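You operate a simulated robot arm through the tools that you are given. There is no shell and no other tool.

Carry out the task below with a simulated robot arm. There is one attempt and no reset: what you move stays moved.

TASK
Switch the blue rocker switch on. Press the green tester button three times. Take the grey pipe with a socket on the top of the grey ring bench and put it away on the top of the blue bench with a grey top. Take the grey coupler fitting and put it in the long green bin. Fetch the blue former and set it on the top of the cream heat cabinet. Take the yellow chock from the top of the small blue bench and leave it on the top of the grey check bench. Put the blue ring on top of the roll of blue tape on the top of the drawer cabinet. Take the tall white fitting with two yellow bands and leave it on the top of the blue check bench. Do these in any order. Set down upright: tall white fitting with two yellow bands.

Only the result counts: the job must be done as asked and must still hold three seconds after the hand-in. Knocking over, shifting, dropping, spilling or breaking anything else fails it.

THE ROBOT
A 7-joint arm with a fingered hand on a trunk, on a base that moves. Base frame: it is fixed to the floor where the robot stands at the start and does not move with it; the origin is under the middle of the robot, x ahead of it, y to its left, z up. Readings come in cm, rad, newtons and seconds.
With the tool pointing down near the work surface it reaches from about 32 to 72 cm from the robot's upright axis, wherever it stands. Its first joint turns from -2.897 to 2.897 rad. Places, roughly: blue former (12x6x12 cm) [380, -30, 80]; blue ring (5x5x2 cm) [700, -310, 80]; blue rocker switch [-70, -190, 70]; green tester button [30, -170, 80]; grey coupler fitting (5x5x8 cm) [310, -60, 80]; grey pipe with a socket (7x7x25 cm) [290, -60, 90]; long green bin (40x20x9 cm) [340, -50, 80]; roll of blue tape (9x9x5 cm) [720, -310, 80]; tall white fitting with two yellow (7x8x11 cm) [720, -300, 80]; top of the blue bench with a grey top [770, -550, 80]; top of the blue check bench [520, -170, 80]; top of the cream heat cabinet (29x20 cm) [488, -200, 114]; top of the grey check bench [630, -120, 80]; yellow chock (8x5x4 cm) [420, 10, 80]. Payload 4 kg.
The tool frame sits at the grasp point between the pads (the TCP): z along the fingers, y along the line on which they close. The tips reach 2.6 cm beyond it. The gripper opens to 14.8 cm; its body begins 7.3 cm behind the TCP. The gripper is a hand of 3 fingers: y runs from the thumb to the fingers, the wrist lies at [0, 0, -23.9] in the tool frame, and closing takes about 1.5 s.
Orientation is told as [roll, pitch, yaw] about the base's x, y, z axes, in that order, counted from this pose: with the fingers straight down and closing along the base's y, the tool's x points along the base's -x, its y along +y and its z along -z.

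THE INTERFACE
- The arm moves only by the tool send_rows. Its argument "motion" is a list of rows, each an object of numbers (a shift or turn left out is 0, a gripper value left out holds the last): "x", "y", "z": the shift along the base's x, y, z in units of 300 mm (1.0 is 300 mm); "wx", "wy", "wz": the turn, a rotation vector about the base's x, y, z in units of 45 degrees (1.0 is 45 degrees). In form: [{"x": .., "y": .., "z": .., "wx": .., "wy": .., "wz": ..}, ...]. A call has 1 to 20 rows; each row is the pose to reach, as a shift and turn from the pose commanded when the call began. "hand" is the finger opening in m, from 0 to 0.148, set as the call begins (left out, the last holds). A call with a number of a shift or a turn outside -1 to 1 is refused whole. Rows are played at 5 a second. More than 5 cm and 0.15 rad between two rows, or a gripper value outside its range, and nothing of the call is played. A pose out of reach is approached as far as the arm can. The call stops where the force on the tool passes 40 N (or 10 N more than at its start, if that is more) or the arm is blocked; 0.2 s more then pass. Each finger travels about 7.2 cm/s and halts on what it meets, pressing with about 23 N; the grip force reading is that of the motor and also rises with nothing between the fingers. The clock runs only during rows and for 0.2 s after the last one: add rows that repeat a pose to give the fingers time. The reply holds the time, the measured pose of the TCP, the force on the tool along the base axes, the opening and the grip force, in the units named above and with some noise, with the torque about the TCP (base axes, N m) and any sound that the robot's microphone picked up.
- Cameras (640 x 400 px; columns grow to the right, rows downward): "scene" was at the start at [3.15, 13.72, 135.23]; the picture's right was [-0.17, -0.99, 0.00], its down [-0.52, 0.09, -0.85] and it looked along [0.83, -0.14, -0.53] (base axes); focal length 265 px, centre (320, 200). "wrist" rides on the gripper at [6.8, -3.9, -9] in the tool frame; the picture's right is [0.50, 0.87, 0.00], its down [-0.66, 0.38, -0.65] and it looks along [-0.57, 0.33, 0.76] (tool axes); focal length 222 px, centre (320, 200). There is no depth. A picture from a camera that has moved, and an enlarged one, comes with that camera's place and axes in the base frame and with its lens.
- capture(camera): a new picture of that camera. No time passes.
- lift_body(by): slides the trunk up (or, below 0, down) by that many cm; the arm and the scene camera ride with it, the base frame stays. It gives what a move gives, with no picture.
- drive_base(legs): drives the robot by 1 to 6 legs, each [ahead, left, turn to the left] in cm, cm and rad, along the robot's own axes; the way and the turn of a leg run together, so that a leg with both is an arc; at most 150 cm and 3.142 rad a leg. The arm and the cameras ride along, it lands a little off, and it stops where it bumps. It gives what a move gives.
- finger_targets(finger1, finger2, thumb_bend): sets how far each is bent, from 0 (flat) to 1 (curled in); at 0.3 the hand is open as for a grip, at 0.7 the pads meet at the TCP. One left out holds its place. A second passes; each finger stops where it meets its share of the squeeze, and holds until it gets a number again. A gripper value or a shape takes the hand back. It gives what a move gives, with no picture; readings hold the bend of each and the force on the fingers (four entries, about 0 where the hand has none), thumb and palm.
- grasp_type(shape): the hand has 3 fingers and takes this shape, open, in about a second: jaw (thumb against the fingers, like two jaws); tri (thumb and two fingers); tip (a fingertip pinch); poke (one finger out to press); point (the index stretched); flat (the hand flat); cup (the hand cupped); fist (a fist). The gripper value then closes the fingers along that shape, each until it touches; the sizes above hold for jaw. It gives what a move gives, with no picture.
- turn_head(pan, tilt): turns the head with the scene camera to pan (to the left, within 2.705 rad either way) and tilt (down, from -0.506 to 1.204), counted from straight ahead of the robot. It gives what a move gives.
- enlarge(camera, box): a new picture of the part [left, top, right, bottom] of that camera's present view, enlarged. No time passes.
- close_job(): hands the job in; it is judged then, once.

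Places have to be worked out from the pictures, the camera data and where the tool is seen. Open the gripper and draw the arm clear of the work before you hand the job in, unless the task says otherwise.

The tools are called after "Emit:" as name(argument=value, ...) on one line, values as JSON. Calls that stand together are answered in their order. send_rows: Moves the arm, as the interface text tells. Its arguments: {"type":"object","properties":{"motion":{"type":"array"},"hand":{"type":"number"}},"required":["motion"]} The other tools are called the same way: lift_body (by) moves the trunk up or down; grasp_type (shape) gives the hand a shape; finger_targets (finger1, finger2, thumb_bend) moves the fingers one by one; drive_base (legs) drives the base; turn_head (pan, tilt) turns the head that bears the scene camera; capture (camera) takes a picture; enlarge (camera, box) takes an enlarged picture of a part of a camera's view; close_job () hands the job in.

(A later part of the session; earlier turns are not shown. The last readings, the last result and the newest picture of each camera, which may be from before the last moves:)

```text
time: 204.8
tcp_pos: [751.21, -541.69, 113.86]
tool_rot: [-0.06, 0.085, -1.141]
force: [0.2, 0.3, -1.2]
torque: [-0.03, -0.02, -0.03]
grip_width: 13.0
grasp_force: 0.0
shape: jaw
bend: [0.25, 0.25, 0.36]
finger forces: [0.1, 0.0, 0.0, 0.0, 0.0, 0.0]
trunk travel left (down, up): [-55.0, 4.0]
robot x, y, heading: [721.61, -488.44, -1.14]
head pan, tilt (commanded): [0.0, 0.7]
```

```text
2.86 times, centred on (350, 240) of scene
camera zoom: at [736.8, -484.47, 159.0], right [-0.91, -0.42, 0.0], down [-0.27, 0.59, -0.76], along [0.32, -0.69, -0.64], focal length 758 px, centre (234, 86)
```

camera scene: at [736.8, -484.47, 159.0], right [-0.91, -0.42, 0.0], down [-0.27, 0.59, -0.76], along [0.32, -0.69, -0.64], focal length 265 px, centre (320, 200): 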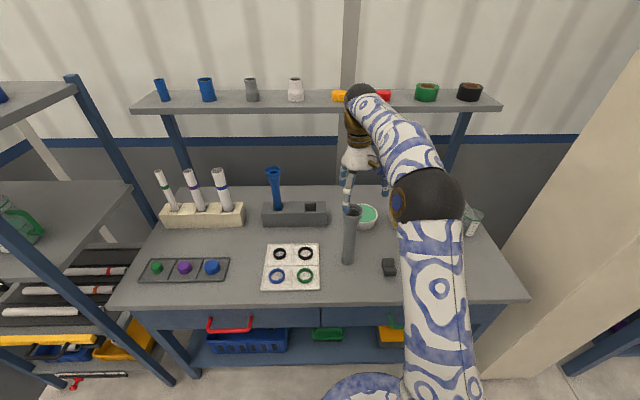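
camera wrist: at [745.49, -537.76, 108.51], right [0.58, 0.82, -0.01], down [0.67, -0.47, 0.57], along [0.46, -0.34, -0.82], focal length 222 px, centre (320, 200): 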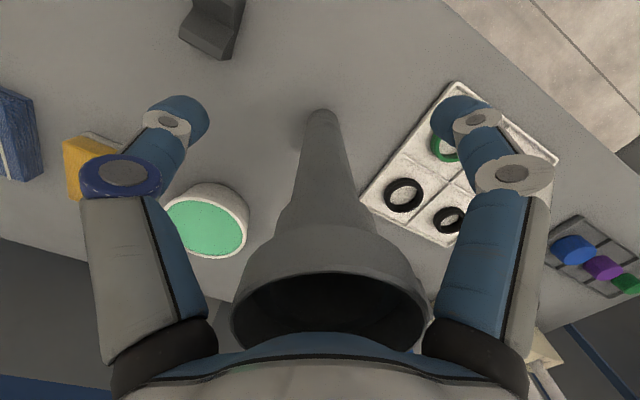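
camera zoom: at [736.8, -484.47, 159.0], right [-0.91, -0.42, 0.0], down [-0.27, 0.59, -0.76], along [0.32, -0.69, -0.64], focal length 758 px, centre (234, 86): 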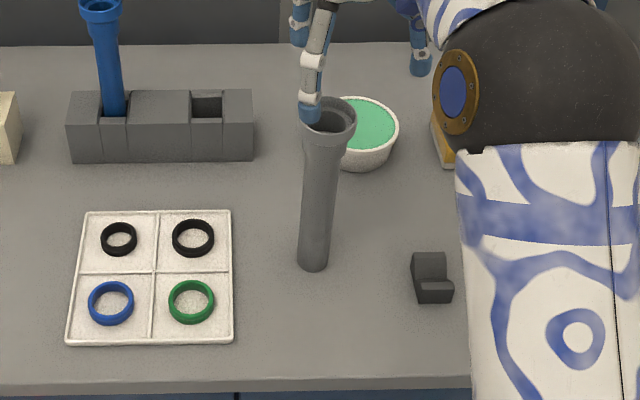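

The pipe stands upright on the blue bench. I straighten the tool, back off, and turn around to view the drawer cabinet.

Emit:
drive_base(legs=[[-45, 0, 0]])

Emit:
send_rows(motion=[{"wx": -0.0342, "wy": -0.0585}, {"wx": -0.0684, "wy": -0.1169}])

Emit:
drive_base(legs=[[0, 0, 2.6]])

Emit:
turn_head(pan=0.0, tilt=0.3)

Emit:
capture(camera="scene")

Emit:
turn_head(pan=0.8, tilt=0.3)

Emit:
capture(camera="scene")

```text
time: 207.5
tcp_pos: [732.39, -500.5, 113.76]
tool_rot: [-0.061, 0.084, -1.134]
force: [0.1, 0.0, 0.3]
torque: [-0.04, 0.01, 0.03]
grip_width: 13.0
grasp_force: 0.1
shape: jaw
bend: [0.25, 0.25, 0.36]
finger forces: [0.1, 0.0, 0.1, 0.1, 0.1, 0.0]
trunk travel left (down, up): [-55.0, 4.0]
robot x, y, heading: [702.54, -447.51, -1.132]
head pan, tilt (commanded): [0.0, 0.7]
```

```text
time: 208.1
tcp_pos: [732.47, -500.69, 113.76]
tool_rot: [0.0, -0.006, -1.131]
force: [0.1, -0.2, -0.7]
torque: [-0.02, -0.01, 0.01]
grip_width: 13.01
grasp_force: 0.1
shape: jaw
bend: [0.25, 0.25, 0.36]
finger forces: [0.0, 0.0, 0.0, 0.1, 0.0, 0.1]
trunk travel left (down, up): [-55.0, 4.0]
robot x, y, heading: [702.8, -447.68, -1.139]
head pan, tilt (commanded): [0.0, 0.7]
```

```text
time: 214.6
tcp_pos: [707.59, -387.39, 113.72]
tool_rot: [0.0, -0.005, 1.417]
force: [-0.6, 0.1, 0.2]
torque: [-0.01, 0.0, -0.02]
grip_width: 12.96
grasp_force: 0.0
shape: jaw
bend: [0.25, 0.25, 0.36]
finger forces: [0.0, 0.1, 0.0, 0.1, 0.0, 0.0]
trunk travel left (down, up): [-55.0, 4.0]
robot x, y, heading: [702.97, -448.34, 1.42]
head pan, tilt (commanded): [0.0, 0.7]
```

```text
time: 215.4
tcp_pos: [707.63, -387.31, 113.83]
tool_rot: [0.0, -0.004, 1.418]
force: [-0.2, 0.2, -0.2]
torque: [0.0, 0.0, 0.03]
grip_width: 12.98
grasp_force: 0.1
shape: jaw
bend: [0.25, 0.25, 0.36]
finger forces: [0.1, 0.0, 0.1, 0.0, 0.0, 0.0]
trunk travel left (down, up): [-55.0, 4.0]
robot x, y, heading: [702.47, -447.94, 1.413]
head pan, tilt (commanded): [0.0, 0.3]
```

```text
taken
camera scene: at [688.66, -441.92, 162.61], right [0.99, -0.16, 0.0], down [-0.05, -0.29, -0.95], along [0.15, 0.94, -0.3], focal length 265 px, centre (320, 200)
```

scene: 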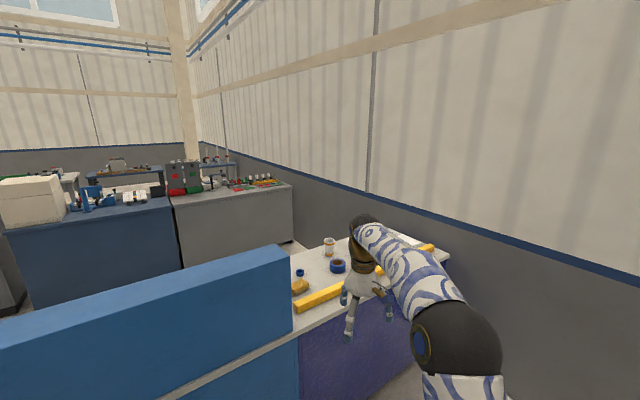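

```text
time: 216.6
tcp_pos: [707.64, -387.21, 113.74]
tool_rot: [-0.001, -0.003, 1.419]
force: [0.0, -0.2, -0.1]
torque: [-0.01, -0.03, 0.02]
grip_width: 12.98
grasp_force: 0.1
shape: jaw
bend: [0.25, 0.25, 0.36]
finger forces: [0.0, 0.0, 0.1, 0.0, 0.0, 0.1]
trunk travel left (down, up): [-55.0, 4.0]
robot x, y, heading: [703.05, -447.72, 1.413]
head pan, tilt (commanded): [0.799, 0.3]
```

```text
taken
camera scene: at [681.62, -443.66, 162.62], right [0.8, 0.6, 0.0], down [0.18, -0.24, -0.96], along [-0.57, 0.76, -0.3], focal length 265 px, centre (320, 200)
```

scene: 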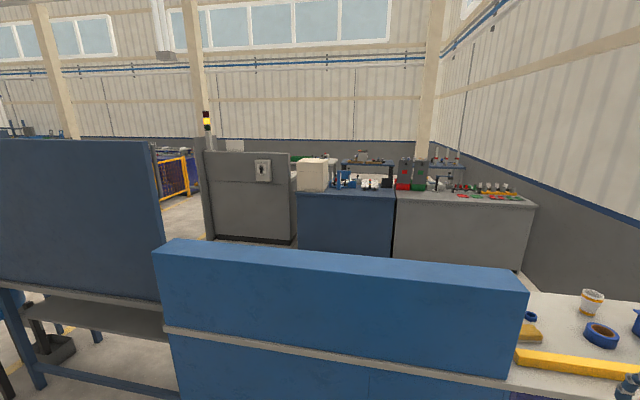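

From this rear side I can reach the drawer cabinet's top: blue ring ≈[697,-313], tape ≈[719,-313], white fitting ≈[717,-295]; the panel (top z≈107) ends at about x 695. I draw the hand in and up, then drive to the cabinet's rear edge.

Emit:
send_rows(motion=[{"x": -0.016, "y": -0.1, "z": 0.06}, {"x": -0.032, "y": -0.2, "z": 0.12}, {"x": -0.05, "y": -0.3, "z": 0.18}, {"x": -0.063, "y": -0.395, "z": 0.22}])

Emit:
drive_base(legs=[[50, -40, 0], [0, 0, 0.59]])

Emit:
turn_head(pan=0.0, tilt=0.6)

Emit:
capture(camera="scene")

```text
time: 217.6
tcp_pos: [705.64, -399.2, 120.32]
tool_rot: [0.0, -0.005, 1.418]
force: [0.5, -0.1, -0.4]
torque: [-0.04, 0.02, 0.05]
grip_width: 12.97
grasp_force: 0.0
shape: jaw
bend: [0.25, 0.25, 0.36]
finger forces: [0.0, 0.0, 0.0, 0.0, 0.1, 0.1]
trunk travel left (down, up): [-55.0, 4.0]
robot x, y, heading: [702.71, -447.64, 1.415]
head pan, tilt (commanded): [0.799, 0.3]
```

```text
time: 222.8
tcp_pos: [724.48, -364.71, 120.31]
tool_rot: [0.0, -0.004, 2.036]
force: [0.7, -0.9, 0.3]
torque: [0.03, -0.02, 0.01]
grip_width: 12.97
grasp_force: 0.0
shape: jaw
bend: [0.25, 0.25, 0.36]
finger forces: [0.0, 0.0, 0.0, 0.0, 0.1, 0.0]
trunk travel left (down, up): [-55.0, 4.0]
robot x, y, heading: [750.33, -406.21, 2.036]
head pan, tilt (commanded): [0.799, 0.3]
```

```text
time: 223.9
tcp_pos: [724.34, -364.72, 120.34]
tool_rot: [-0.002, -0.004, 2.037]
force: [-0.1, 0.0, -0.5]
torque: [0.02, -0.02, 0.02]
grip_width: 12.95
grasp_force: 0.1
shape: jaw
bend: [0.25, 0.25, 0.36]
finger forces: [0.0, 0.0, 0.1, 0.1, 0.0, 0.0]
trunk travel left (down, up): [-55.0, 4.0]
robot x, y, heading: [750.21, -405.85, 2.033]
head pan, tilt (commanded): [0.0, 0.6]
```

```text
taken
camera scene: at [735.72, -409.97, 159.87], right [0.89, 0.45, 0.0], down [0.25, -0.51, -0.83], along [-0.37, 0.74, -0.56], focal length 265 px, centre (320, 200)
```

scene: 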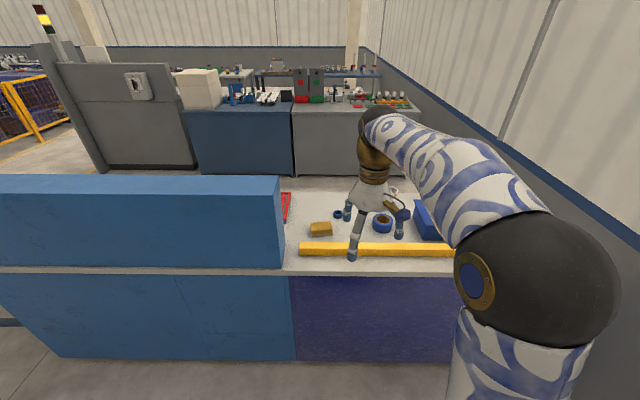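

I drive up to about 33 cm from the rear edge and slightly right.

Emit:
drive_base(legs=[[37, -4, 0]])

Emit:
capture(camera="scene")

Emit:
capture(camera="wrist")

```text
time: 226.3
tcp_pos: [711.37, -329.77, 120.29]
tool_rot: [0.0, -0.003, 2.039]
force: [0.3, 0.0, -0.1]
torque: [-0.04, 0.01, -0.02]
grip_width: 12.98
grasp_force: 0.1
shape: jaw
bend: [0.25, 0.25, 0.36]
finger forces: [0.0, 0.1, 0.1, 0.0, 0.0, 0.1]
trunk travel left (down, up): [-55.0, 4.0]
robot x, y, heading: [737.08, -370.78, 2.036]
head pan, tilt (commanded): [0.0, 0.6]
```

```text
taken
camera scene: at [722.78, -375.01, 159.87], right [0.89, 0.45, 0.0], down [0.25, -0.51, -0.82], along [-0.37, 0.74, -0.57], focal length 265 px, centre (320, 200)
```

scene: 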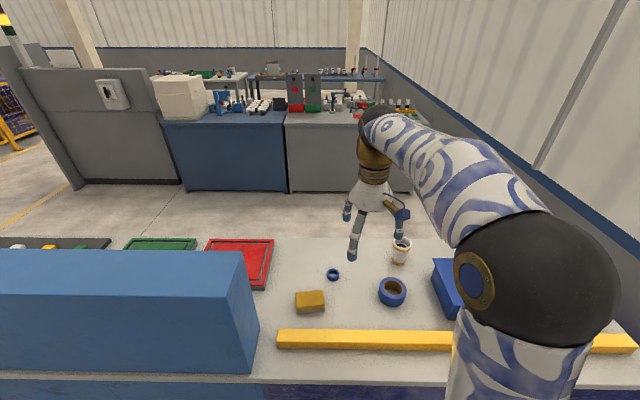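

```text
taken
camera wrist: at [717.89, -333.93, 129.45], right [-0.55, -0.84, 0.0], down [-0.63, 0.41, 0.66], along [-0.55, 0.36, -0.75], focal length 222 px, centre (320, 200)
```

wrist: 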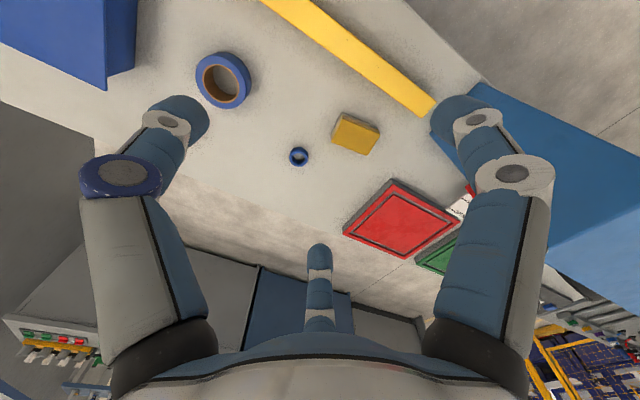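

Ring, tape and fitting are all in view. I enlarge to locate them precisely.

Emit:
enlarge(camera="scene", box=[290, 230, 430, 320])

Emit:
enlarge(camera="wrist", box=[190, 40, 390, 180])

```text
4.44 times, centred on (360, 275) of scene
camera zoom: at [722.78, -375.01, 159.87], right [0.89, 0.45, 0.0], down [0.25, -0.51, -0.82], along [-0.37, 0.74, -0.57], focal length 1179 px, centre (142, -133)
```

zoom: 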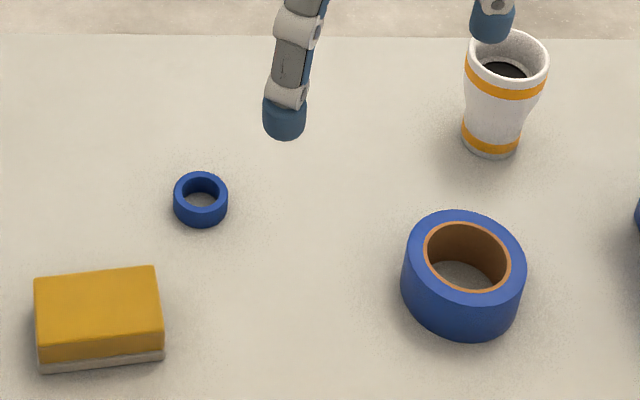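

```text
2.86 times, centred on (290, 110) of wrist
camera zoom: at [717.89, -333.93, 129.45], right [-0.55, -0.84, 0.0], down [-0.63, 0.41, 0.66], along [-0.55, 0.36, -0.75], focal length 635 px, centre (406, 457)
```

zoom: 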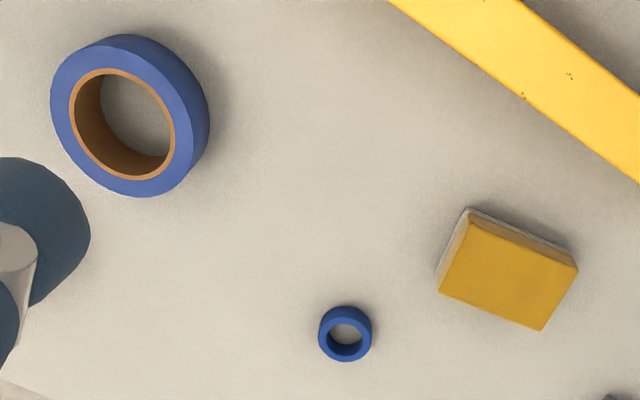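

Ring centre ≈[697.8,-314.4] (4.7 cm wide), tape centre ≈[719.1,-313.1] (top z 85, hole about 6.4 cm, so the ring must sit on the rim off-centre). I move over the ring with a modest opening.

Emit:
send_rows(motion=[{"x": -0.09, "y": 0.103}, {"x": -0.18, "y": 0.205}, {"x": -0.272, "y": 0.308}, {"x": -0.362, "y": 0.41}, {"x": -0.453, "y": 0.513}, {"x": -0.453, "y": 0.513, "z": -0.15}, {"x": -0.453, "y": 0.513, "z": -0.3}, {"x": -0.453, "y": 0.513, "z": -0.45}, {"x": -0.453, "y": 0.513, "z": -0.6}, {"x": -0.453, "y": 0.513, "z": -0.75}, {"x": -0.453, "y": 0.513, "z": -0.85}, {"x": -0.453, "y": 0.513, "z": -0.85}], hand=0.09)

Emit:
capture(camera="wrist")

Emit:
enlarge(camera="scene", box=[290, 200, 430, 320])

```text
time: 228.9
tcp_pos: [696.26, -312.05, 95.13]
tool_rot: [0.0, -0.002, 2.042]
force: [0.3, -0.9, -0.2]
torque: [0.0, 0.03, 0.03]
grip_width: 9.03
grasp_force: 0.0
shape: jaw
bend: [0.32, 0.32, 0.7]
finger forces: [0.1, 0.0, 0.0, 0.1, 0.0, 0.1]
out of reach, approached as far as the arm can: row 4, 5, 6, 7, 9, 10, 11, 12
trunk travel left (down, up): [-55.0, 4.0]
robot x, y, heading: [737.07, -370.86, 2.037]
head pan, tilt (commanded): [0.0, 0.6]
```

```text
taken
camera wrist: at [702.84, -316.25, 104.26], right [-0.55, -0.84, 0.0], down [-0.63, 0.41, 0.66], along [-0.55, 0.36, -0.76], focal length 222 px, centre (320, 200)
```

wrist: 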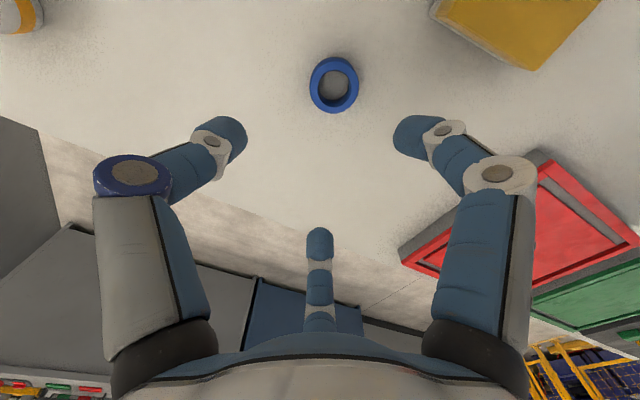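

```text
3.33 times, centred on (360, 260) of scene
camera zoom: at [722.78, -375.04, 159.87], right [0.89, 0.45, 0.0], down [0.25, -0.5, -0.82], along [-0.37, 0.74, -0.57], focal length 884 px, centre (187, 0)
```

zoom: 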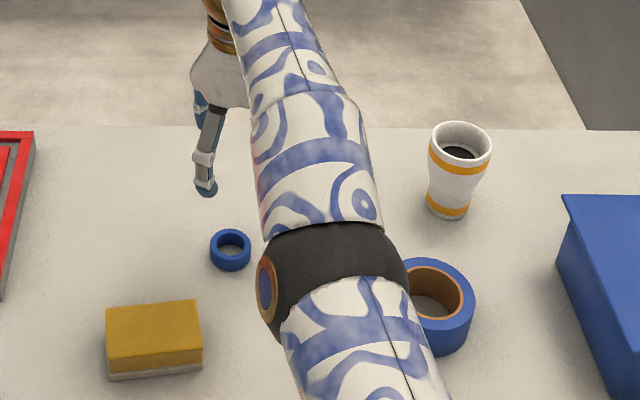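

The arm is at its limit there, so I shift the robot left 10 cm and 2 cm ahead to line up with the ring.

Emit:
drive_base(legs=[[2.5, 10, 0]])

Emit:
capture(camera="wrist")

```text
time: 230.0
tcp_pos: [686.09, -314.5, 95.0]
tool_rot: [0.0, -0.002, 2.041]
force: [-1.1, -0.2, -0.3]
torque: [0.01, -0.03, 0.02]
grip_width: 9.05
grasp_force: 0.0
shape: jaw
bend: [0.32, 0.32, 0.7]
finger forces: [0.0, 0.0, 0.0, 0.0, 0.0, 0.0]
trunk travel left (down, up): [-55.0, 4.0]
robot x, y, heading: [727.13, -373.46, 2.035]
head pan, tilt (commanded): [0.0, 0.6]
```

```text
taken
camera wrist: at [692.72, -318.59, 104.29], right [-0.55, -0.84, 0.0], down [-0.63, 0.41, 0.66], along [-0.55, 0.36, -0.76], focal length 222 px, centre (320, 200)
```

wrist: 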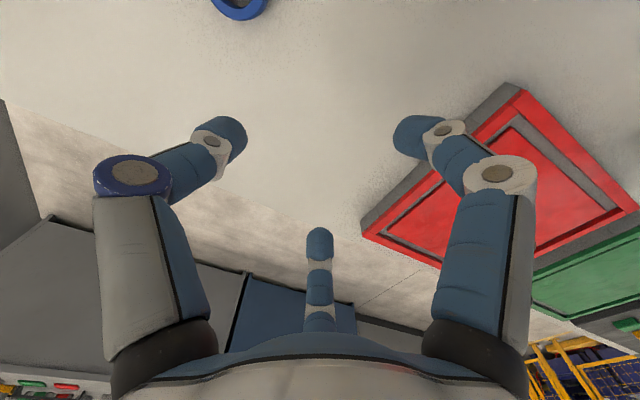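

I shift the TCP over the ring now.

Emit:
send_rows(motion=[{"x": 0.13, "y": 0.0}, {"x": 0.26, "y": 0.0}, {"x": 0.39, "y": 0.003}, {"x": 0.39, "y": 0.003}])

Emit:
capture(camera="wrist")

```text
time: 231.0
tcp_pos: [695.28, -309.24, 95.87]
tool_rot: [0.0, 0.001, 2.039]
force: [0.0, -0.5, -0.4]
torque: [0.0, 0.0, -0.01]
grip_width: 9.02
grasp_force: 0.1
shape: jaw
bend: [0.32, 0.32, 0.7]
finger forces: [0.1, 0.0, 0.1, 0.0, 0.1, 0.0]
out of reach, approached as far as the arm can: row 1, 2, 3, 4
trunk travel left (down, up): [-55.0, 4.0]
robot x, y, heading: [727.0, -373.12, 2.035]
head pan, tilt (commanded): [0.0, 0.6]
```

```text
taken
camera wrist: at [701.81, -313.26, 105.04], right [-0.55, -0.84, 0.0], down [-0.63, 0.41, 0.65], along [-0.55, 0.36, -0.76], focal length 222 px, centre (320, 200)
```

wrist: 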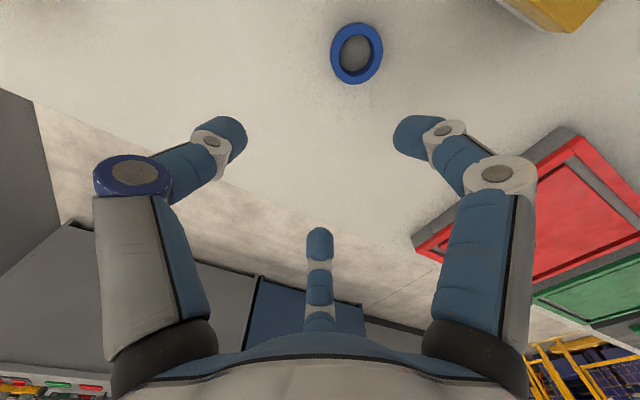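

The arm is stretched past the ring, so I pull inward first to get an exact pose.

Emit:
send_rows(motion=[{"x": 0.06, "y": -0.119}, {"x": 0.12, "y": -0.238}, {"x": 0.18, "y": -0.357}, {"x": 0.18, "y": -0.357}])

```text
time: 232.0
tcp_pos: [695.44, -309.16, 96.92]
tool_rot: [0.0, -0.001, 2.04]
force: [-0.1, 0.2, 0.8]
torque: [-0.01, -0.01, -0.01]
grip_width: 9.07
grasp_force: 0.1
shape: jaw
bend: [0.32, 0.32, 0.7]
finger forces: [0.0, 0.0, 0.0, 0.0, 0.1, 0.1]
out of reach, approached as far as the arm can: row 1, 2, 3, 4
trunk travel left (down, up): [-55.0, 4.0]
robot x, y, heading: [727.4, -373.38, 2.039]
head pan, tilt (commanded): [0.0, 0.6]
```

The solver seems stuck with the arm straight. I command a clear move up and inward with several settling rows.

Emit:
send_rows(motion=[{"x": 0.05, "y": -0.1, "z": 0.05}, {"x": 0.1, "y": -0.2, "z": 0.1}, {"x": 0.15, "y": -0.3, "z": 0.15}, {"x": 0.2, "y": -0.4, "z": 0.2}, {"x": 0.2, "y": -0.4, "z": 0.2}, {"x": 0.2, "y": -0.4, "z": 0.2}, {"x": 0.2, "y": -0.4, "z": 0.2}, {"x": 0.2, "y": -0.4, "z": 0.2}, {"x": 0.2, "y": -0.4, "z": 0.2}, {"x": 0.2, "y": -0.4, "z": 0.2}])

Emit:
capture(camera="scene")

```text
time: 234.2
tcp_pos: [696.36, -310.95, 106.18]
tool_rot: [0.0, 0.0, 2.041]
force: [0.5, 0.1, -0.3]
torque: [0.01, 0.01, 0.0]
grip_width: 9.04
grasp_force: 0.1
shape: jaw
bend: [0.32, 0.32, 0.7]
finger forces: [0.1, 0.0, 0.0, 0.0, 0.0, 0.0]
out of reach, approached as far as the arm can: row 1, 2, 3, 4, 5, 6, 7, 8, 9, 10
trunk travel left (down, up): [-55.0, 4.0]
robot x, y, heading: [727.55, -373.07, 2.037]
head pan, tilt (commanded): [0.0, 0.6]
```

```text
taken
camera scene: at [712.72, -377.34, 159.87], right [0.89, 0.45, 0.0], down [0.25, -0.5, -0.82], along [-0.37, 0.74, -0.57], focal length 265 px, centre (320, 200)
```

scene: 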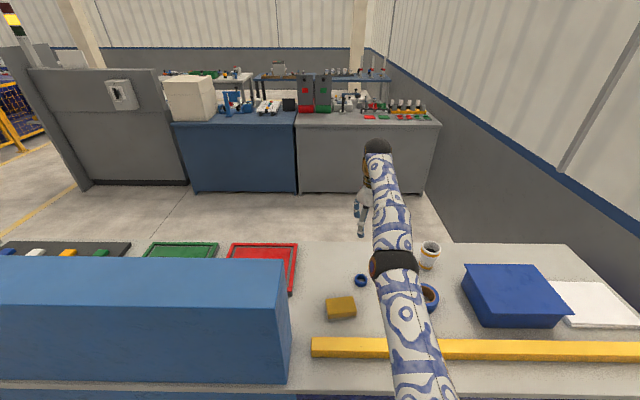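

The arm is fully straight and stuck radially. I command a large inward pull with many settling rows to make the elbow bend.

Emit:
send_rows(motion=[{"x": 0.06, "y": -0.13}, {"x": 0.12, "y": -0.26}, {"x": 0.18, "y": -0.39}, {"x": 0.25, "y": -0.52}, {"x": 0.31, "y": -0.65}, {"x": 0.37, "y": -0.78}, {"x": 0.43, "y": -0.9}, {"x": 0.43, "y": -0.9}, {"x": 0.43, "y": -0.9}, {"x": 0.43, "y": -0.9}, {"x": 0.43, "y": -0.9}, {"x": 0.43, "y": -0.9}, {"x": 0.43, "y": -0.9}, {"x": 0.43, "y": -0.9}])

```text
time: 237.2
tcp_pos: [695.43, -315.38, 115.62]
tool_rot: [-0.002, 0.0, 2.041]
force: [-0.3, -1.4, -0.4]
torque: [0.02, 0.0, 0.02]
grip_width: 9.01
grasp_force: 0.1
shape: jaw
bend: [0.32, 0.32, 0.7]
finger forces: [0.0, 0.0, 0.0, 0.0, 0.1, 0.0]
out of reach, approached as far as the arm can: row 1, 2, 3, 4, 5, 6, 7, 8, 9, 10, 11, 12, 13, 14
trunk travel left (down, up): [-55.0, 4.0]
robot x, y, heading: [726.77, -373.2, 2.034]
head pan, tilt (commanded): [0.0, 0.6]
```

The wrist just slid up the reach sphere. Moving down should flex the elbow, so I command down and inward together, staying above z 97.

Emit:
send_rows(motion=[{"x": 0.03, "y": -0.06, "z": -0.08}, {"x": 0.06, "y": -0.12, "z": -0.16}, {"x": 0.09, "y": -0.18, "z": -0.24}, {"x": 0.12, "y": -0.24, "z": -0.32}, {"x": 0.15, "y": -0.3, "z": -0.4}, {"x": 0.18, "y": -0.36, "z": -0.48}, {"x": 0.18, "y": -0.36, "z": -0.48}, {"x": 0.18, "y": -0.36, "z": -0.48}, {"x": 0.18, "y": -0.36, "z": -0.48}])

Emit:
capture(camera="scene")

```text
time: 239.2
tcp_pos: [693.2, -311.36, 101.86]
tool_rot: [0.001, -0.001, 2.04]
force: [0.1, 1.3, 0.1]
torque: [0.02, -0.01, 0.01]
grip_width: 9.02
grasp_force: 0.0
shape: jaw
bend: [0.32, 0.32, 0.7]
finger forces: [0.0, 0.0, 0.0, 0.1, 0.1, 0.1]
out of reach, approached as far as the arm can: row 1, 2, 3, 4, 5, 6, 7, 8, 9
trunk travel left (down, up): [-55.0, 4.0]
robot x, y, heading: [727.02, -372.96, 2.035]
head pan, tilt (commanded): [0.0, 0.6]
```

```text
taken
camera scene: at [712.74, -377.34, 159.87], right [0.89, 0.45, 0.0], down [0.25, -0.5, -0.82], along [-0.37, 0.74, -0.57], focal length 265 px, centre (320, 200)
```

scene: 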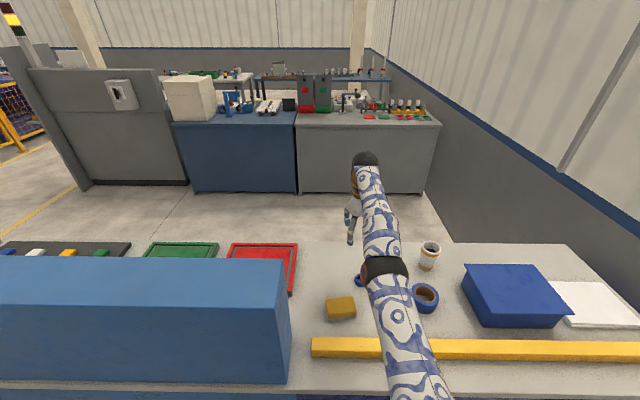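

I think the elbow went past its straight point and sits at its limit. I back the robot away from the table so there is room to stretch out and down, which flexes the elbow back.

Emit:
drive_base(legs=[[0, -12, 0], [-60, 0, 0]])

Emit:
send_rows(motion=[{"x": -0.07, "y": 0.13, "z": -0.05}, {"x": -0.13, "y": 0.26, "z": -0.1}, {"x": -0.18, "y": 0.36, "z": -0.2}, {"x": -0.18, "y": 0.36, "z": -0.35}, {"x": -0.18, "y": 0.36, "z": -0.5}, {"x": -0.18, "y": 0.36, "z": -0.65}, {"x": -0.18, "y": 0.36, "z": -0.8}, {"x": -0.18, "y": 0.36, "z": -0.95}])

```text
time: 243.5
tcp_pos: [731.25, -360.22, 102.01]
tool_rot: [0.0, 0.0, 2.037]
force: [-1.0, 1.1, 0.9]
torque: [0.0, 0.02, -0.03]
grip_width: 9.02
grasp_force: 0.0
shape: jaw
bend: [0.32, 0.32, 0.7]
finger forces: [0.0, 0.1, 0.0, 0.0, 0.1, 0.0]
trunk travel left (down, up): [-55.0, 4.0]
robot x, y, heading: [764.87, -422.4, 2.029]
head pan, tilt (commanded): [0.0, 0.6]
```

```text
time: 245.3
tcp_pos: [732.52, -358.47, 77.79]
tool_rot: [0.0, -0.001, 2.037]
force: [-0.5, -0.1, -0.6]
torque: [0.0, -0.01, 0.01]
grip_width: 9.02
grasp_force: 0.1
shape: jaw
bend: [0.32, 0.32, 0.7]
finger forces: [0.0, 0.1, 0.0, 0.1, 0.0, 0.0]
out of reach, approached as far as the arm can: row 1, 2, 3, 4, 5, 6, 7, 8
trunk travel left (down, up): [-55.0, 4.0]
robot x, y, heading: [764.65, -422.61, 2.031]
head pan, tilt (commanded): [0.0, 0.6]
```

Now I continue down and inward to bend the elbow.

Emit:
send_rows(motion=[{"z": -0.12}, {"z": -0.24}, {"x": 0.03, "y": -0.06, "z": -0.34}, {"x": 0.08, "y": -0.16, "z": -0.38}, {"x": 0.13, "y": -0.26, "z": -0.38}, {"x": 0.18, "y": -0.36, "z": -0.38}, {"x": 0.24, "y": -0.48, "z": -0.38}, {"x": 0.3, "y": -0.6, "z": -0.38}, {"x": 0.3, "y": -0.6, "z": -0.38}])

```text
time: 247.3
tcp_pos: [734.41, -363.45, 60.55]
tool_rot: [0.0, 0.0, 2.036]
force: [-0.7, 0.8, -0.4]
torque: [0.0, 0.0, 0.0]
grip_width: 9.01
grasp_force: 0.1
shape: jaw
bend: [0.32, 0.32, 0.7]
finger forces: [0.0, 0.0, 0.0, 0.1, 0.1, 0.1]
out of reach, approached as far as the arm can: row 1, 2, 3, 4, 5, 6, 7, 8, 9
trunk travel left (down, up): [-55.0, 4.0]
robot x, y, heading: [764.98, -422.46, 2.031]
head pan, tilt (commanded): [0.0, 0.6]
```

I suspect my commanded pose has drifted far behind the robot through the unreachable requests. I shift the command outward and up step by step so that it becomes a comfortable, reachable pose again.

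Emit:
send_rows(motion=[{"x": -0.06, "y": 0.12, "z": 0.08}, {"x": -0.12, "y": 0.24, "z": 0.16}, {"x": -0.18, "y": 0.36, "z": 0.24}, {"x": -0.24, "y": 0.48, "z": 0.32}, {"x": -0.3, "y": 0.6, "z": 0.4}, {"x": -0.36, "y": 0.72, "z": 0.48}, {"x": -0.42, "y": 0.84, "z": 0.5}, {"x": -0.42, "y": 0.84, "z": 0.5}])

```text
time: 249.1
tcp_pos: [731.85, -358.95, 76.42]
tool_rot: [0.0, 0.0, 2.036]
force: [-0.7, -1.3, -0.3]
torque: [0.01, 0.02, 0.01]
grip_width: 9.02
grasp_force: 0.0
shape: jaw
bend: [0.32, 0.32, 0.7]
finger forces: [0.0, 0.0, 0.0, 0.1, 0.0, 0.0]
out of reach, approached as far as the arm can: row 1, 2, 3, 4, 5, 6, 7, 8
trunk travel left (down, up): [-55.0, 4.0]
robot x, y, heading: [764.91, -422.37, 2.035]
head pan, tilt (commanded): [0.0, 0.6]
```

The command evidently resets to the reached pose, so the arm is simply stuck straight. I try a different motion: tilting the tool 45° forward, which needs the wrist to come inward.

Emit:
send_rows(motion=[{"wx": 0.149, "wy": 0.075}, {"wx": 0.298, "wy": 0.149}, {"wx": 0.447, "wy": 0.224}, {"wx": 0.596, "wy": 0.299}, {"wx": 0.745, "wy": 0.373}, {"wx": 0.894, "wy": 0.448}, {"wx": 0.894, "wy": 0.448}, {"wx": 0.894, "wy": 0.448}])

Emit:
capture(camera="scene")

```text
time: 250.9
tcp_pos: [731.73, -360.01, 76.13]
tool_rot: [-0.001, -0.786, 2.036]
force: [0.6, 0.4, -0.3]
torque: [-0.01, -0.02, -0.02]
grip_width: 9.0
grasp_force: 0.1
shape: jaw
bend: [0.32, 0.32, 0.7]
finger forces: [0.1, 0.0, 0.1, 0.0, 0.0, 0.1]
trunk travel left (down, up): [-55.0, 4.0]
robot x, y, heading: [765.1, -422.27, 2.03]
head pan, tilt (commanded): [0.0, 0.6]
```

```text
taken
camera scene: at [750.49, -426.34, 159.87], right [0.89, 0.45, 0.0], down [0.25, -0.51, -0.82], along [-0.37, 0.74, -0.57], focal length 265 px, centre (320, 200)
```

scene: 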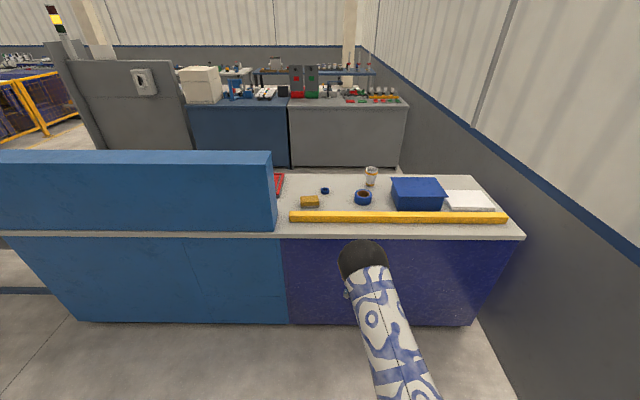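

That unlocked the elbow. I bring the hand inward and up, then turn it back to vertical.

Emit:
send_rows(motion=[{"x": 0.05, "y": -0.1, "z": 0.1}, {"x": 0.1, "y": -0.2, "z": 0.2}, {"x": 0.15, "y": -0.3, "z": 0.3}, {"x": 0.2, "y": -0.4, "z": 0.4}, {"x": 0.25, "y": -0.5, "z": 0.5}, {"x": 0.3, "y": -0.596, "z": 0.6}, {"x": 0.3, "y": -0.596, "z": 0.72}, {"x": 0.3, "y": -0.596, "z": 0.84}])

Emit:
send_rows(motion=[{"z": 0.05, "wx": -0.149, "wy": -0.075}, {"z": 0.1, "wx": -0.298, "wy": -0.149}, {"z": 0.15, "wx": -0.447, "wy": -0.224}, {"z": 0.2, "wx": -0.596, "wy": -0.299}, {"z": 0.25, "wx": -0.745, "wy": -0.373}, {"z": 0.3, "wx": -0.894, "wy": -0.448}])

```text
time: 252.7
tcp_pos: [740.62, -378.19, 101.05]
tool_rot: [0.0, -0.786, 2.037]
force: [-0.5, 0.3, 0.1]
torque: [0.0, 0.0, 0.03]
grip_width: 9.03
grasp_force: 0.1
shape: jaw
bend: [0.32, 0.32, 0.7]
finger forces: [0.0, 0.0, 0.0, 0.0, 0.0, 0.0]
trunk travel left (down, up): [-55.0, 4.0]
robot x, y, heading: [764.58, -422.52, 2.032]
head pan, tilt (commanded): [0.0, 0.6]
```

```text
time: 254.1
tcp_pos: [740.59, -377.85, 110.28]
tool_rot: [0.0, -0.002, 2.036]
force: [-0.2, -1.3, 0.2]
torque: [-0.02, 0.01, -0.01]
grip_width: 9.01
grasp_force: 0.1
shape: jaw
bend: [0.32, 0.32, 0.7]
finger forces: [0.0, 0.1, 0.0, 0.0, 0.1, 0.0]
trunk travel left (down, up): [-55.0, 4.0]
robot x, y, heading: [765.12, -422.2, 2.033]
head pan, tilt (commanded): [0.0, 0.6]
```

Recovered. I drive back to the table, aligned with the ring.

Emit:
drive_base(legs=[[30, 12, 0], [30, 0, 0]])

Emit:
enlarge(camera="scene", box=[290, 230, 470, 320])

Emit:
capture(camera="wrist")

```text
time: 257.9
tcp_pos: [702.98, -329.84, 110.27]
tool_rot: [0.0, 0.001, 2.039]
force: [0.1, -0.4, 0.0]
torque: [-0.03, 0.0, -0.01]
grip_width: 9.05
grasp_force: 0.1
shape: jaw
bend: [0.32, 0.32, 0.7]
finger forces: [0.0, 0.0, 0.0, 0.0, 0.0, 0.0]
trunk travel left (down, up): [-55.0, 4.0]
robot x, y, heading: [727.61, -374.65, 2.036]
head pan, tilt (commanded): [0.0, 0.6]
```

```text
3.56 times, centred on (380, 275) of scene
camera zoom: at [712.97, -378.27, 159.87], right [0.89, 0.45, 0.0], down [0.25, -0.51, -0.82], along [-0.37, 0.74, -0.57], focal length 943 px, centre (107, -67)
```

zoom: 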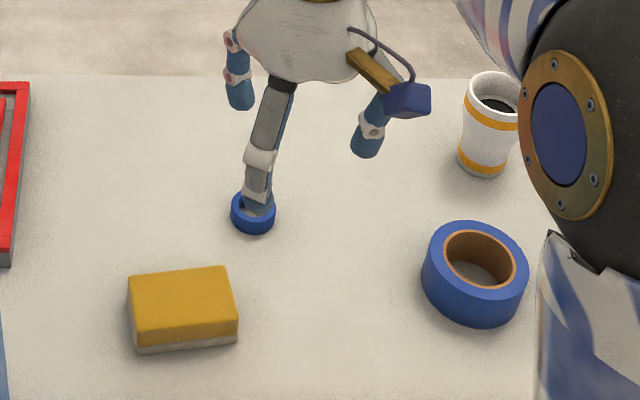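

```text
taken
camera wrist: at [709.53, -333.98, 119.34], right [-0.55, -0.84, 0.0], down [-0.63, 0.41, 0.65], along [-0.55, 0.36, -0.76], focal length 222 px, centre (320, 200)
```

wrist: 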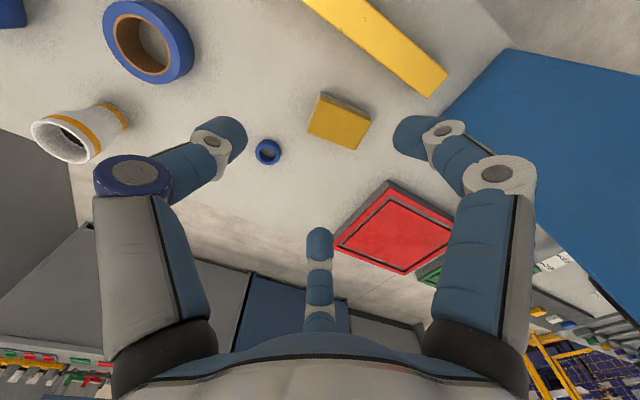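

The ring is again at [697.8,-314.5]. This time I go down first, then outward, to stay inside the reach.

Emit:
send_rows(motion=[{"z": -0.15}, {"z": -0.3}, {"z": -0.45}, {"x": -0.043, "y": 0.128, "z": -0.48}, {"x": -0.087, "y": 0.257, "z": -0.5}, {"x": -0.13, "y": 0.385, "z": -0.52}, {"x": -0.173, "y": 0.513, "z": -0.55}, {"x": -0.173, "y": 0.513, "z": -0.55}])

Emit:
capture(camera="wrist")

```text
time: 259.7
tcp_pos: [697.69, -314.4, 93.62]
tool_rot: [-0.002, 0.0, 2.039]
force: [0.0, 0.5, -0.6]
torque: [0.01, 0.04, 0.02]
grip_width: 9.0
grasp_force: 0.1
shape: jaw
bend: [0.32, 0.32, 0.7]
finger forces: [0.1, 0.0, 0.1, 0.0, 0.1, 0.1]
trunk travel left (down, up): [-55.0, 4.0]
robot x, y, heading: [727.45, -374.64, 2.037]
head pan, tilt (commanded): [0.0, 0.6]
```

```text
taken
camera wrist: at [704.2, -318.44, 102.81], right [-0.55, -0.84, 0.0], down [-0.63, 0.41, 0.65], along [-0.55, 0.36, -0.76], focal length 222 px, centre (320, 200)
```

wrist: 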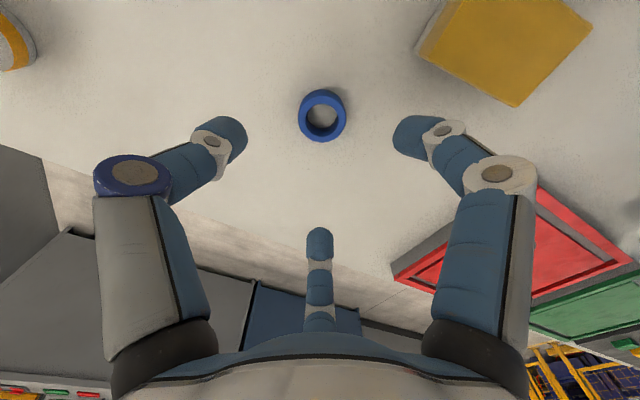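

The ring is centred. I descend until the tips are just above the surface.

Emit:
send_rows(motion=[{"z": -0.12}, {"z": -0.24}, {"z": -0.3}, {"z": -0.33}, {"z": -0.347}])

Emit:
capture(camera="wrist")

```text
time: 260.9
tcp_pos: [697.71, -314.54, 83.21]
tool_rot: [0.0, -0.002, 2.04]
force: [0.0, -0.1, 0.6]
torque: [0.0, 0.02, 0.0]
grip_width: 9.01
grasp_force: 0.1
shape: jaw
bend: [0.32, 0.32, 0.7]
finger forces: [0.1, 0.0, 0.1, 0.0, 0.1, 0.1]
trunk travel left (down, up): [-55.0, 4.0]
robot x, y, heading: [727.45, -374.06, 2.037]
head pan, tilt (commanded): [0.0, 0.6]
```

```text
taken
camera wrist: at [704.23, -318.62, 92.4], right [-0.55, -0.84, 0.0], down [-0.63, 0.41, 0.65], along [-0.55, 0.36, -0.76], focal length 222 px, centre (320, 200)
```

wrist: 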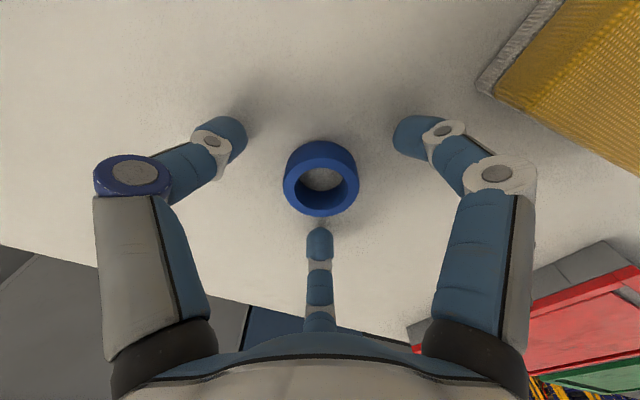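

The ring is well centred between the tips. I close the fingers.

Emit:
send_rows(motion=[{"z": 0}, {"z": 0}, {"z": 0}, {"z": 0}, {"z": 0}, {"z": 0}, {"z": 0}], hand=0.0)

Emit:
capture(camera="wrist")

```text
time: 262.5
tcp_pos: [697.65, -314.47, 83.2]
tool_rot: [0.0, 0.002, 2.041]
force: [0.3, -0.1, -0.4]
torque: [-0.01, -0.01, -0.05]
grip_width: 4.03
grasp_force: 23.1
shape: jaw
bend: [0.77, 0.77, 0.7]
finger forces: [20.0, 19.7, 0.0, 0.1, 21.2, 0.1]
trunk travel left (down, up): [-55.0, 4.0]
robot x, y, heading: [727.19, -373.99, 2.038]
head pan, tilt (commanded): [0.0, 0.6]
```

```text
taken
camera wrist: at [704.22, -318.63, 92.41], right [-0.55, -0.84, 0.0], down [-0.63, 0.41, 0.65], along [-0.55, 0.36, -0.76], focal length 222 px, centre (320, 200)
```

wrist: 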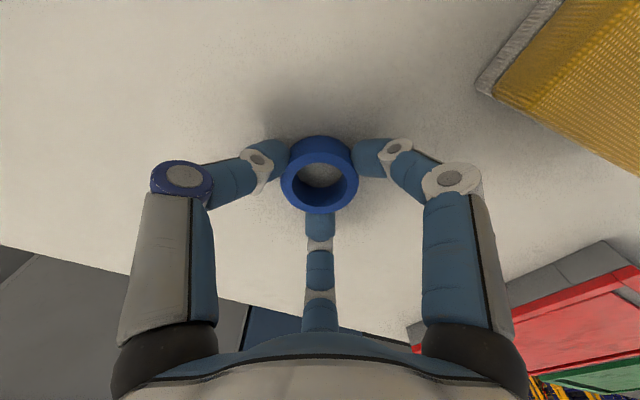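

Evenly gripped (20 N each). I lift it and carry it over toward the tape's rim.

Emit:
send_rows(motion=[{"z": 0.1}, {"z": 0.22}, {"z": 0.34}, {"z": 0.42}, {"x": 0.15, "y": 0.011, "z": 0.42}, {"x": 0.3, "y": 0.022, "z": 0.42}, {"x": 0.45, "y": 0.033, "z": 0.42}, {"x": 0.605, "y": 0.045, "z": 0.42}, {"x": 0.605, "y": 0.045, "z": 0.42}])

Emit:
capture(camera="wrist")

Emit:
capture(camera="scene")

```text
time: 264.5
tcp_pos: [715.79, -313.43, 95.74]
tool_rot: [0.001, -0.002, 2.041]
force: [-0.4, 0.0, -0.2]
torque: [-0.01, 0.0, 0.02]
grip_width: 4.03
grasp_force: 23.2
shape: jaw
bend: [0.77, 0.77, 0.7]
finger forces: [19.9, 19.9, 0.0, 0.0, 21.4, 0.0]
trunk travel left (down, up): [-55.0, 4.0]
robot x, y, heading: [727.28, -374.18, 2.042]
head pan, tilt (commanded): [0.0, 0.6]
```

```text
taken
camera wrist: at [722.46, -317.56, 104.91], right [-0.55, -0.84, 0.0], down [-0.63, 0.41, 0.65], along [-0.55, 0.36, -0.76], focal length 222 px, centre (320, 200)
```

wrist: 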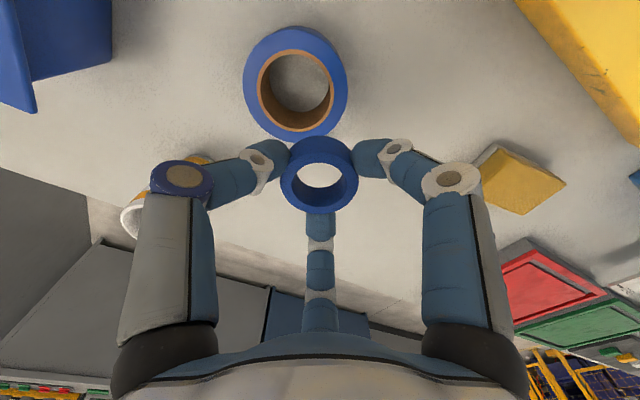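

```text
taken
camera scene: at [713.01, -378.31, 159.87], right [0.89, 0.45, 0.0], down [0.25, -0.5, -0.82], along [-0.37, 0.74, -0.57], focal length 265 px, centre (320, 200)
```

scene: 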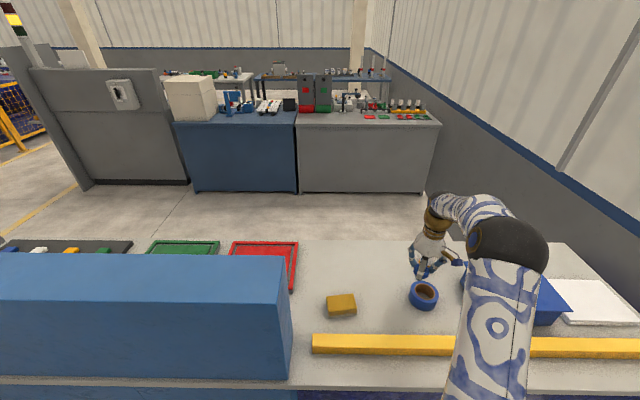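

I enlarge the wrist view to fix the tape's centre and hole size.

Emit:
enlarge(camera="wrist", box=[220, 10, 380, 220])

Emit:
enlarge(camera="scene", box=[380, 230, 480, 320])

```text
1.90 times, centred on (300, 115) of wrist
camera zoom: at [722.46, -317.56, 104.91], right [-0.55, -0.84, 0.0], down [-0.63, 0.41, 0.65], along [-0.55, 0.36, -0.76], focal length 423 px, centre (358, 362)
```

zoom: 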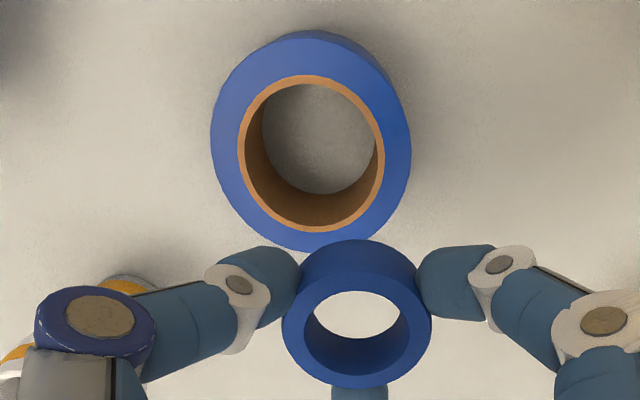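

```text
4.44 times, centred on (430, 275) of scene
camera zoom: at [713.01, -378.31, 159.87], right [0.89, 0.45, 0.0], down [0.25, -0.5, -0.82], along [-0.37, 0.74, -0.57], focal length 1179 px, centre (-169, -133)
```

zoom: 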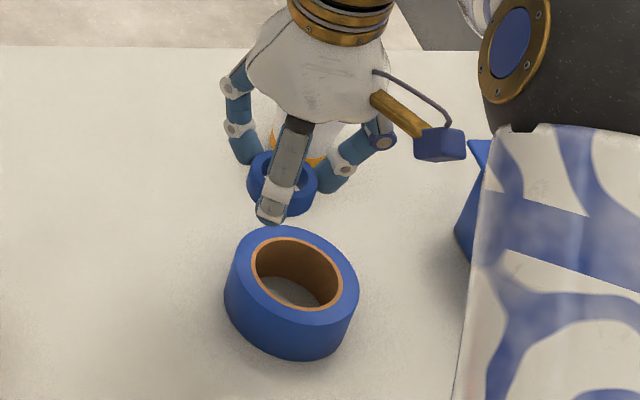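

The tape's centre is [719.2,-313.05] with a 6.4 cm hole; the ring is now 3.4 cm off-centre, straddling the rim, which balances it best. I lower it to just above the tape.

Emit:
send_rows(motion=[{"z": -0.1}, {"z": -0.18}, {"z": -0.22}, {"z": -0.23}])

Emit:
send_rows(motion=[{"z": -0.005}, {"z": -0.01}, {"z": -0.015}, {"z": -0.02}, {"z": -0.025}])

Emit:
enlarge(camera="wrist", box=[220, 10, 380, 220])

```text
time: 265.5
tcp_pos: [716.03, -313.09, 88.95]
tool_rot: [0.0, 0.0, 2.041]
force: [-0.8, 0.4, -1.1]
torque: [0.01, 0.0, 0.0]
grip_width: 4.01
grasp_force: 22.4
shape: jaw
bend: [0.77, 0.77, 0.7]
finger forces: [20.0, 20.0, 0.0, 0.1, 21.6, 0.0]
trunk travel left (down, up): [-55.0, 4.0]
robot x, y, heading: [727.06, -374.41, 2.036]
head pan, tilt (commanded): [0.0, 0.6]
```

```text
time: 266.7
tcp_pos: [715.94, -313.21, 88.07]
tool_rot: [0.0, -0.001, 2.04]
force: [-0.2, 0.3, 0.0]
torque: [-0.01, 0.02, -0.01]
grip_width: 4.03
grasp_force: 22.6
shape: jaw
bend: [0.77, 0.77, 0.7]
finger forces: [19.9, 19.8, 0.0, 0.1, 21.6, 0.1]
trunk travel left (down, up): [-55.0, 4.0]
robot x, y, heading: [727.76, -374.36, 2.035]
head pan, tilt (commanded): [0.0, 0.6]
```

```text
1.90 times, centred on (300, 115) of wrist
camera zoom: at [722.51, -317.33, 97.3], right [-0.55, -0.84, 0.0], down [-0.63, 0.41, 0.65], along [-0.55, 0.36, -0.76], focal length 423 px, centre (358, 362)
```

zoom: 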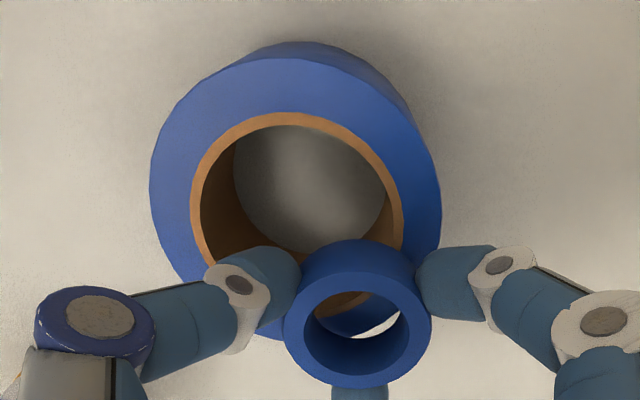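

No contact yet; I continue in 1.5 mm steps.

Emit:
send_rows(motion=[{"z": -0.004}, {"z": -0.008}, {"z": -0.012}])

```text
time: 267.5
tcp_pos: [715.93, -313.13, 87.96]
tool_rot: [-0.001, 0.0, 2.04]
force: [-0.7, -0.9, 0.1]
torque: [-0.01, 0.0, 0.01]
grip_width: 4.01
grasp_force: 23.0
shape: jaw
bend: [0.77, 0.77, 0.7]
finger forces: [20.0, 19.9, 0.0, 0.0, 21.6, 0.1]
trunk travel left (down, up): [-55.0, 4.0]
robot x, y, heading: [727.59, -374.28, 2.036]
head pan, tilt (commanded): [0.0, 0.6]
```

Still free. I continue down.

Emit:
send_rows(motion=[{"z": -0.005}, {"z": -0.01}, {"z": -0.015}, {"z": -0.02}])

```text
time: 268.5
tcp_pos: [716.09, -313.01, 87.54]
tool_rot: [-0.002, -0.006, 2.038]
force: [2.3, -0.8, 24.1]
torque: [0.04, -0.16, -0.02]
grip_width: 4.07
grasp_force: 23.2
shape: jaw
bend: [0.77, 0.77, 0.7]
finger forces: [23.9, 22.6, 0.0, 0.0, 26.9, 0.1]
trunk travel left (down, up): [-55.0, 4.0]
robot x, y, heading: [727.39, -373.93, 2.037]
head pan, tilt (commanded): [0.0, 0.6]
```

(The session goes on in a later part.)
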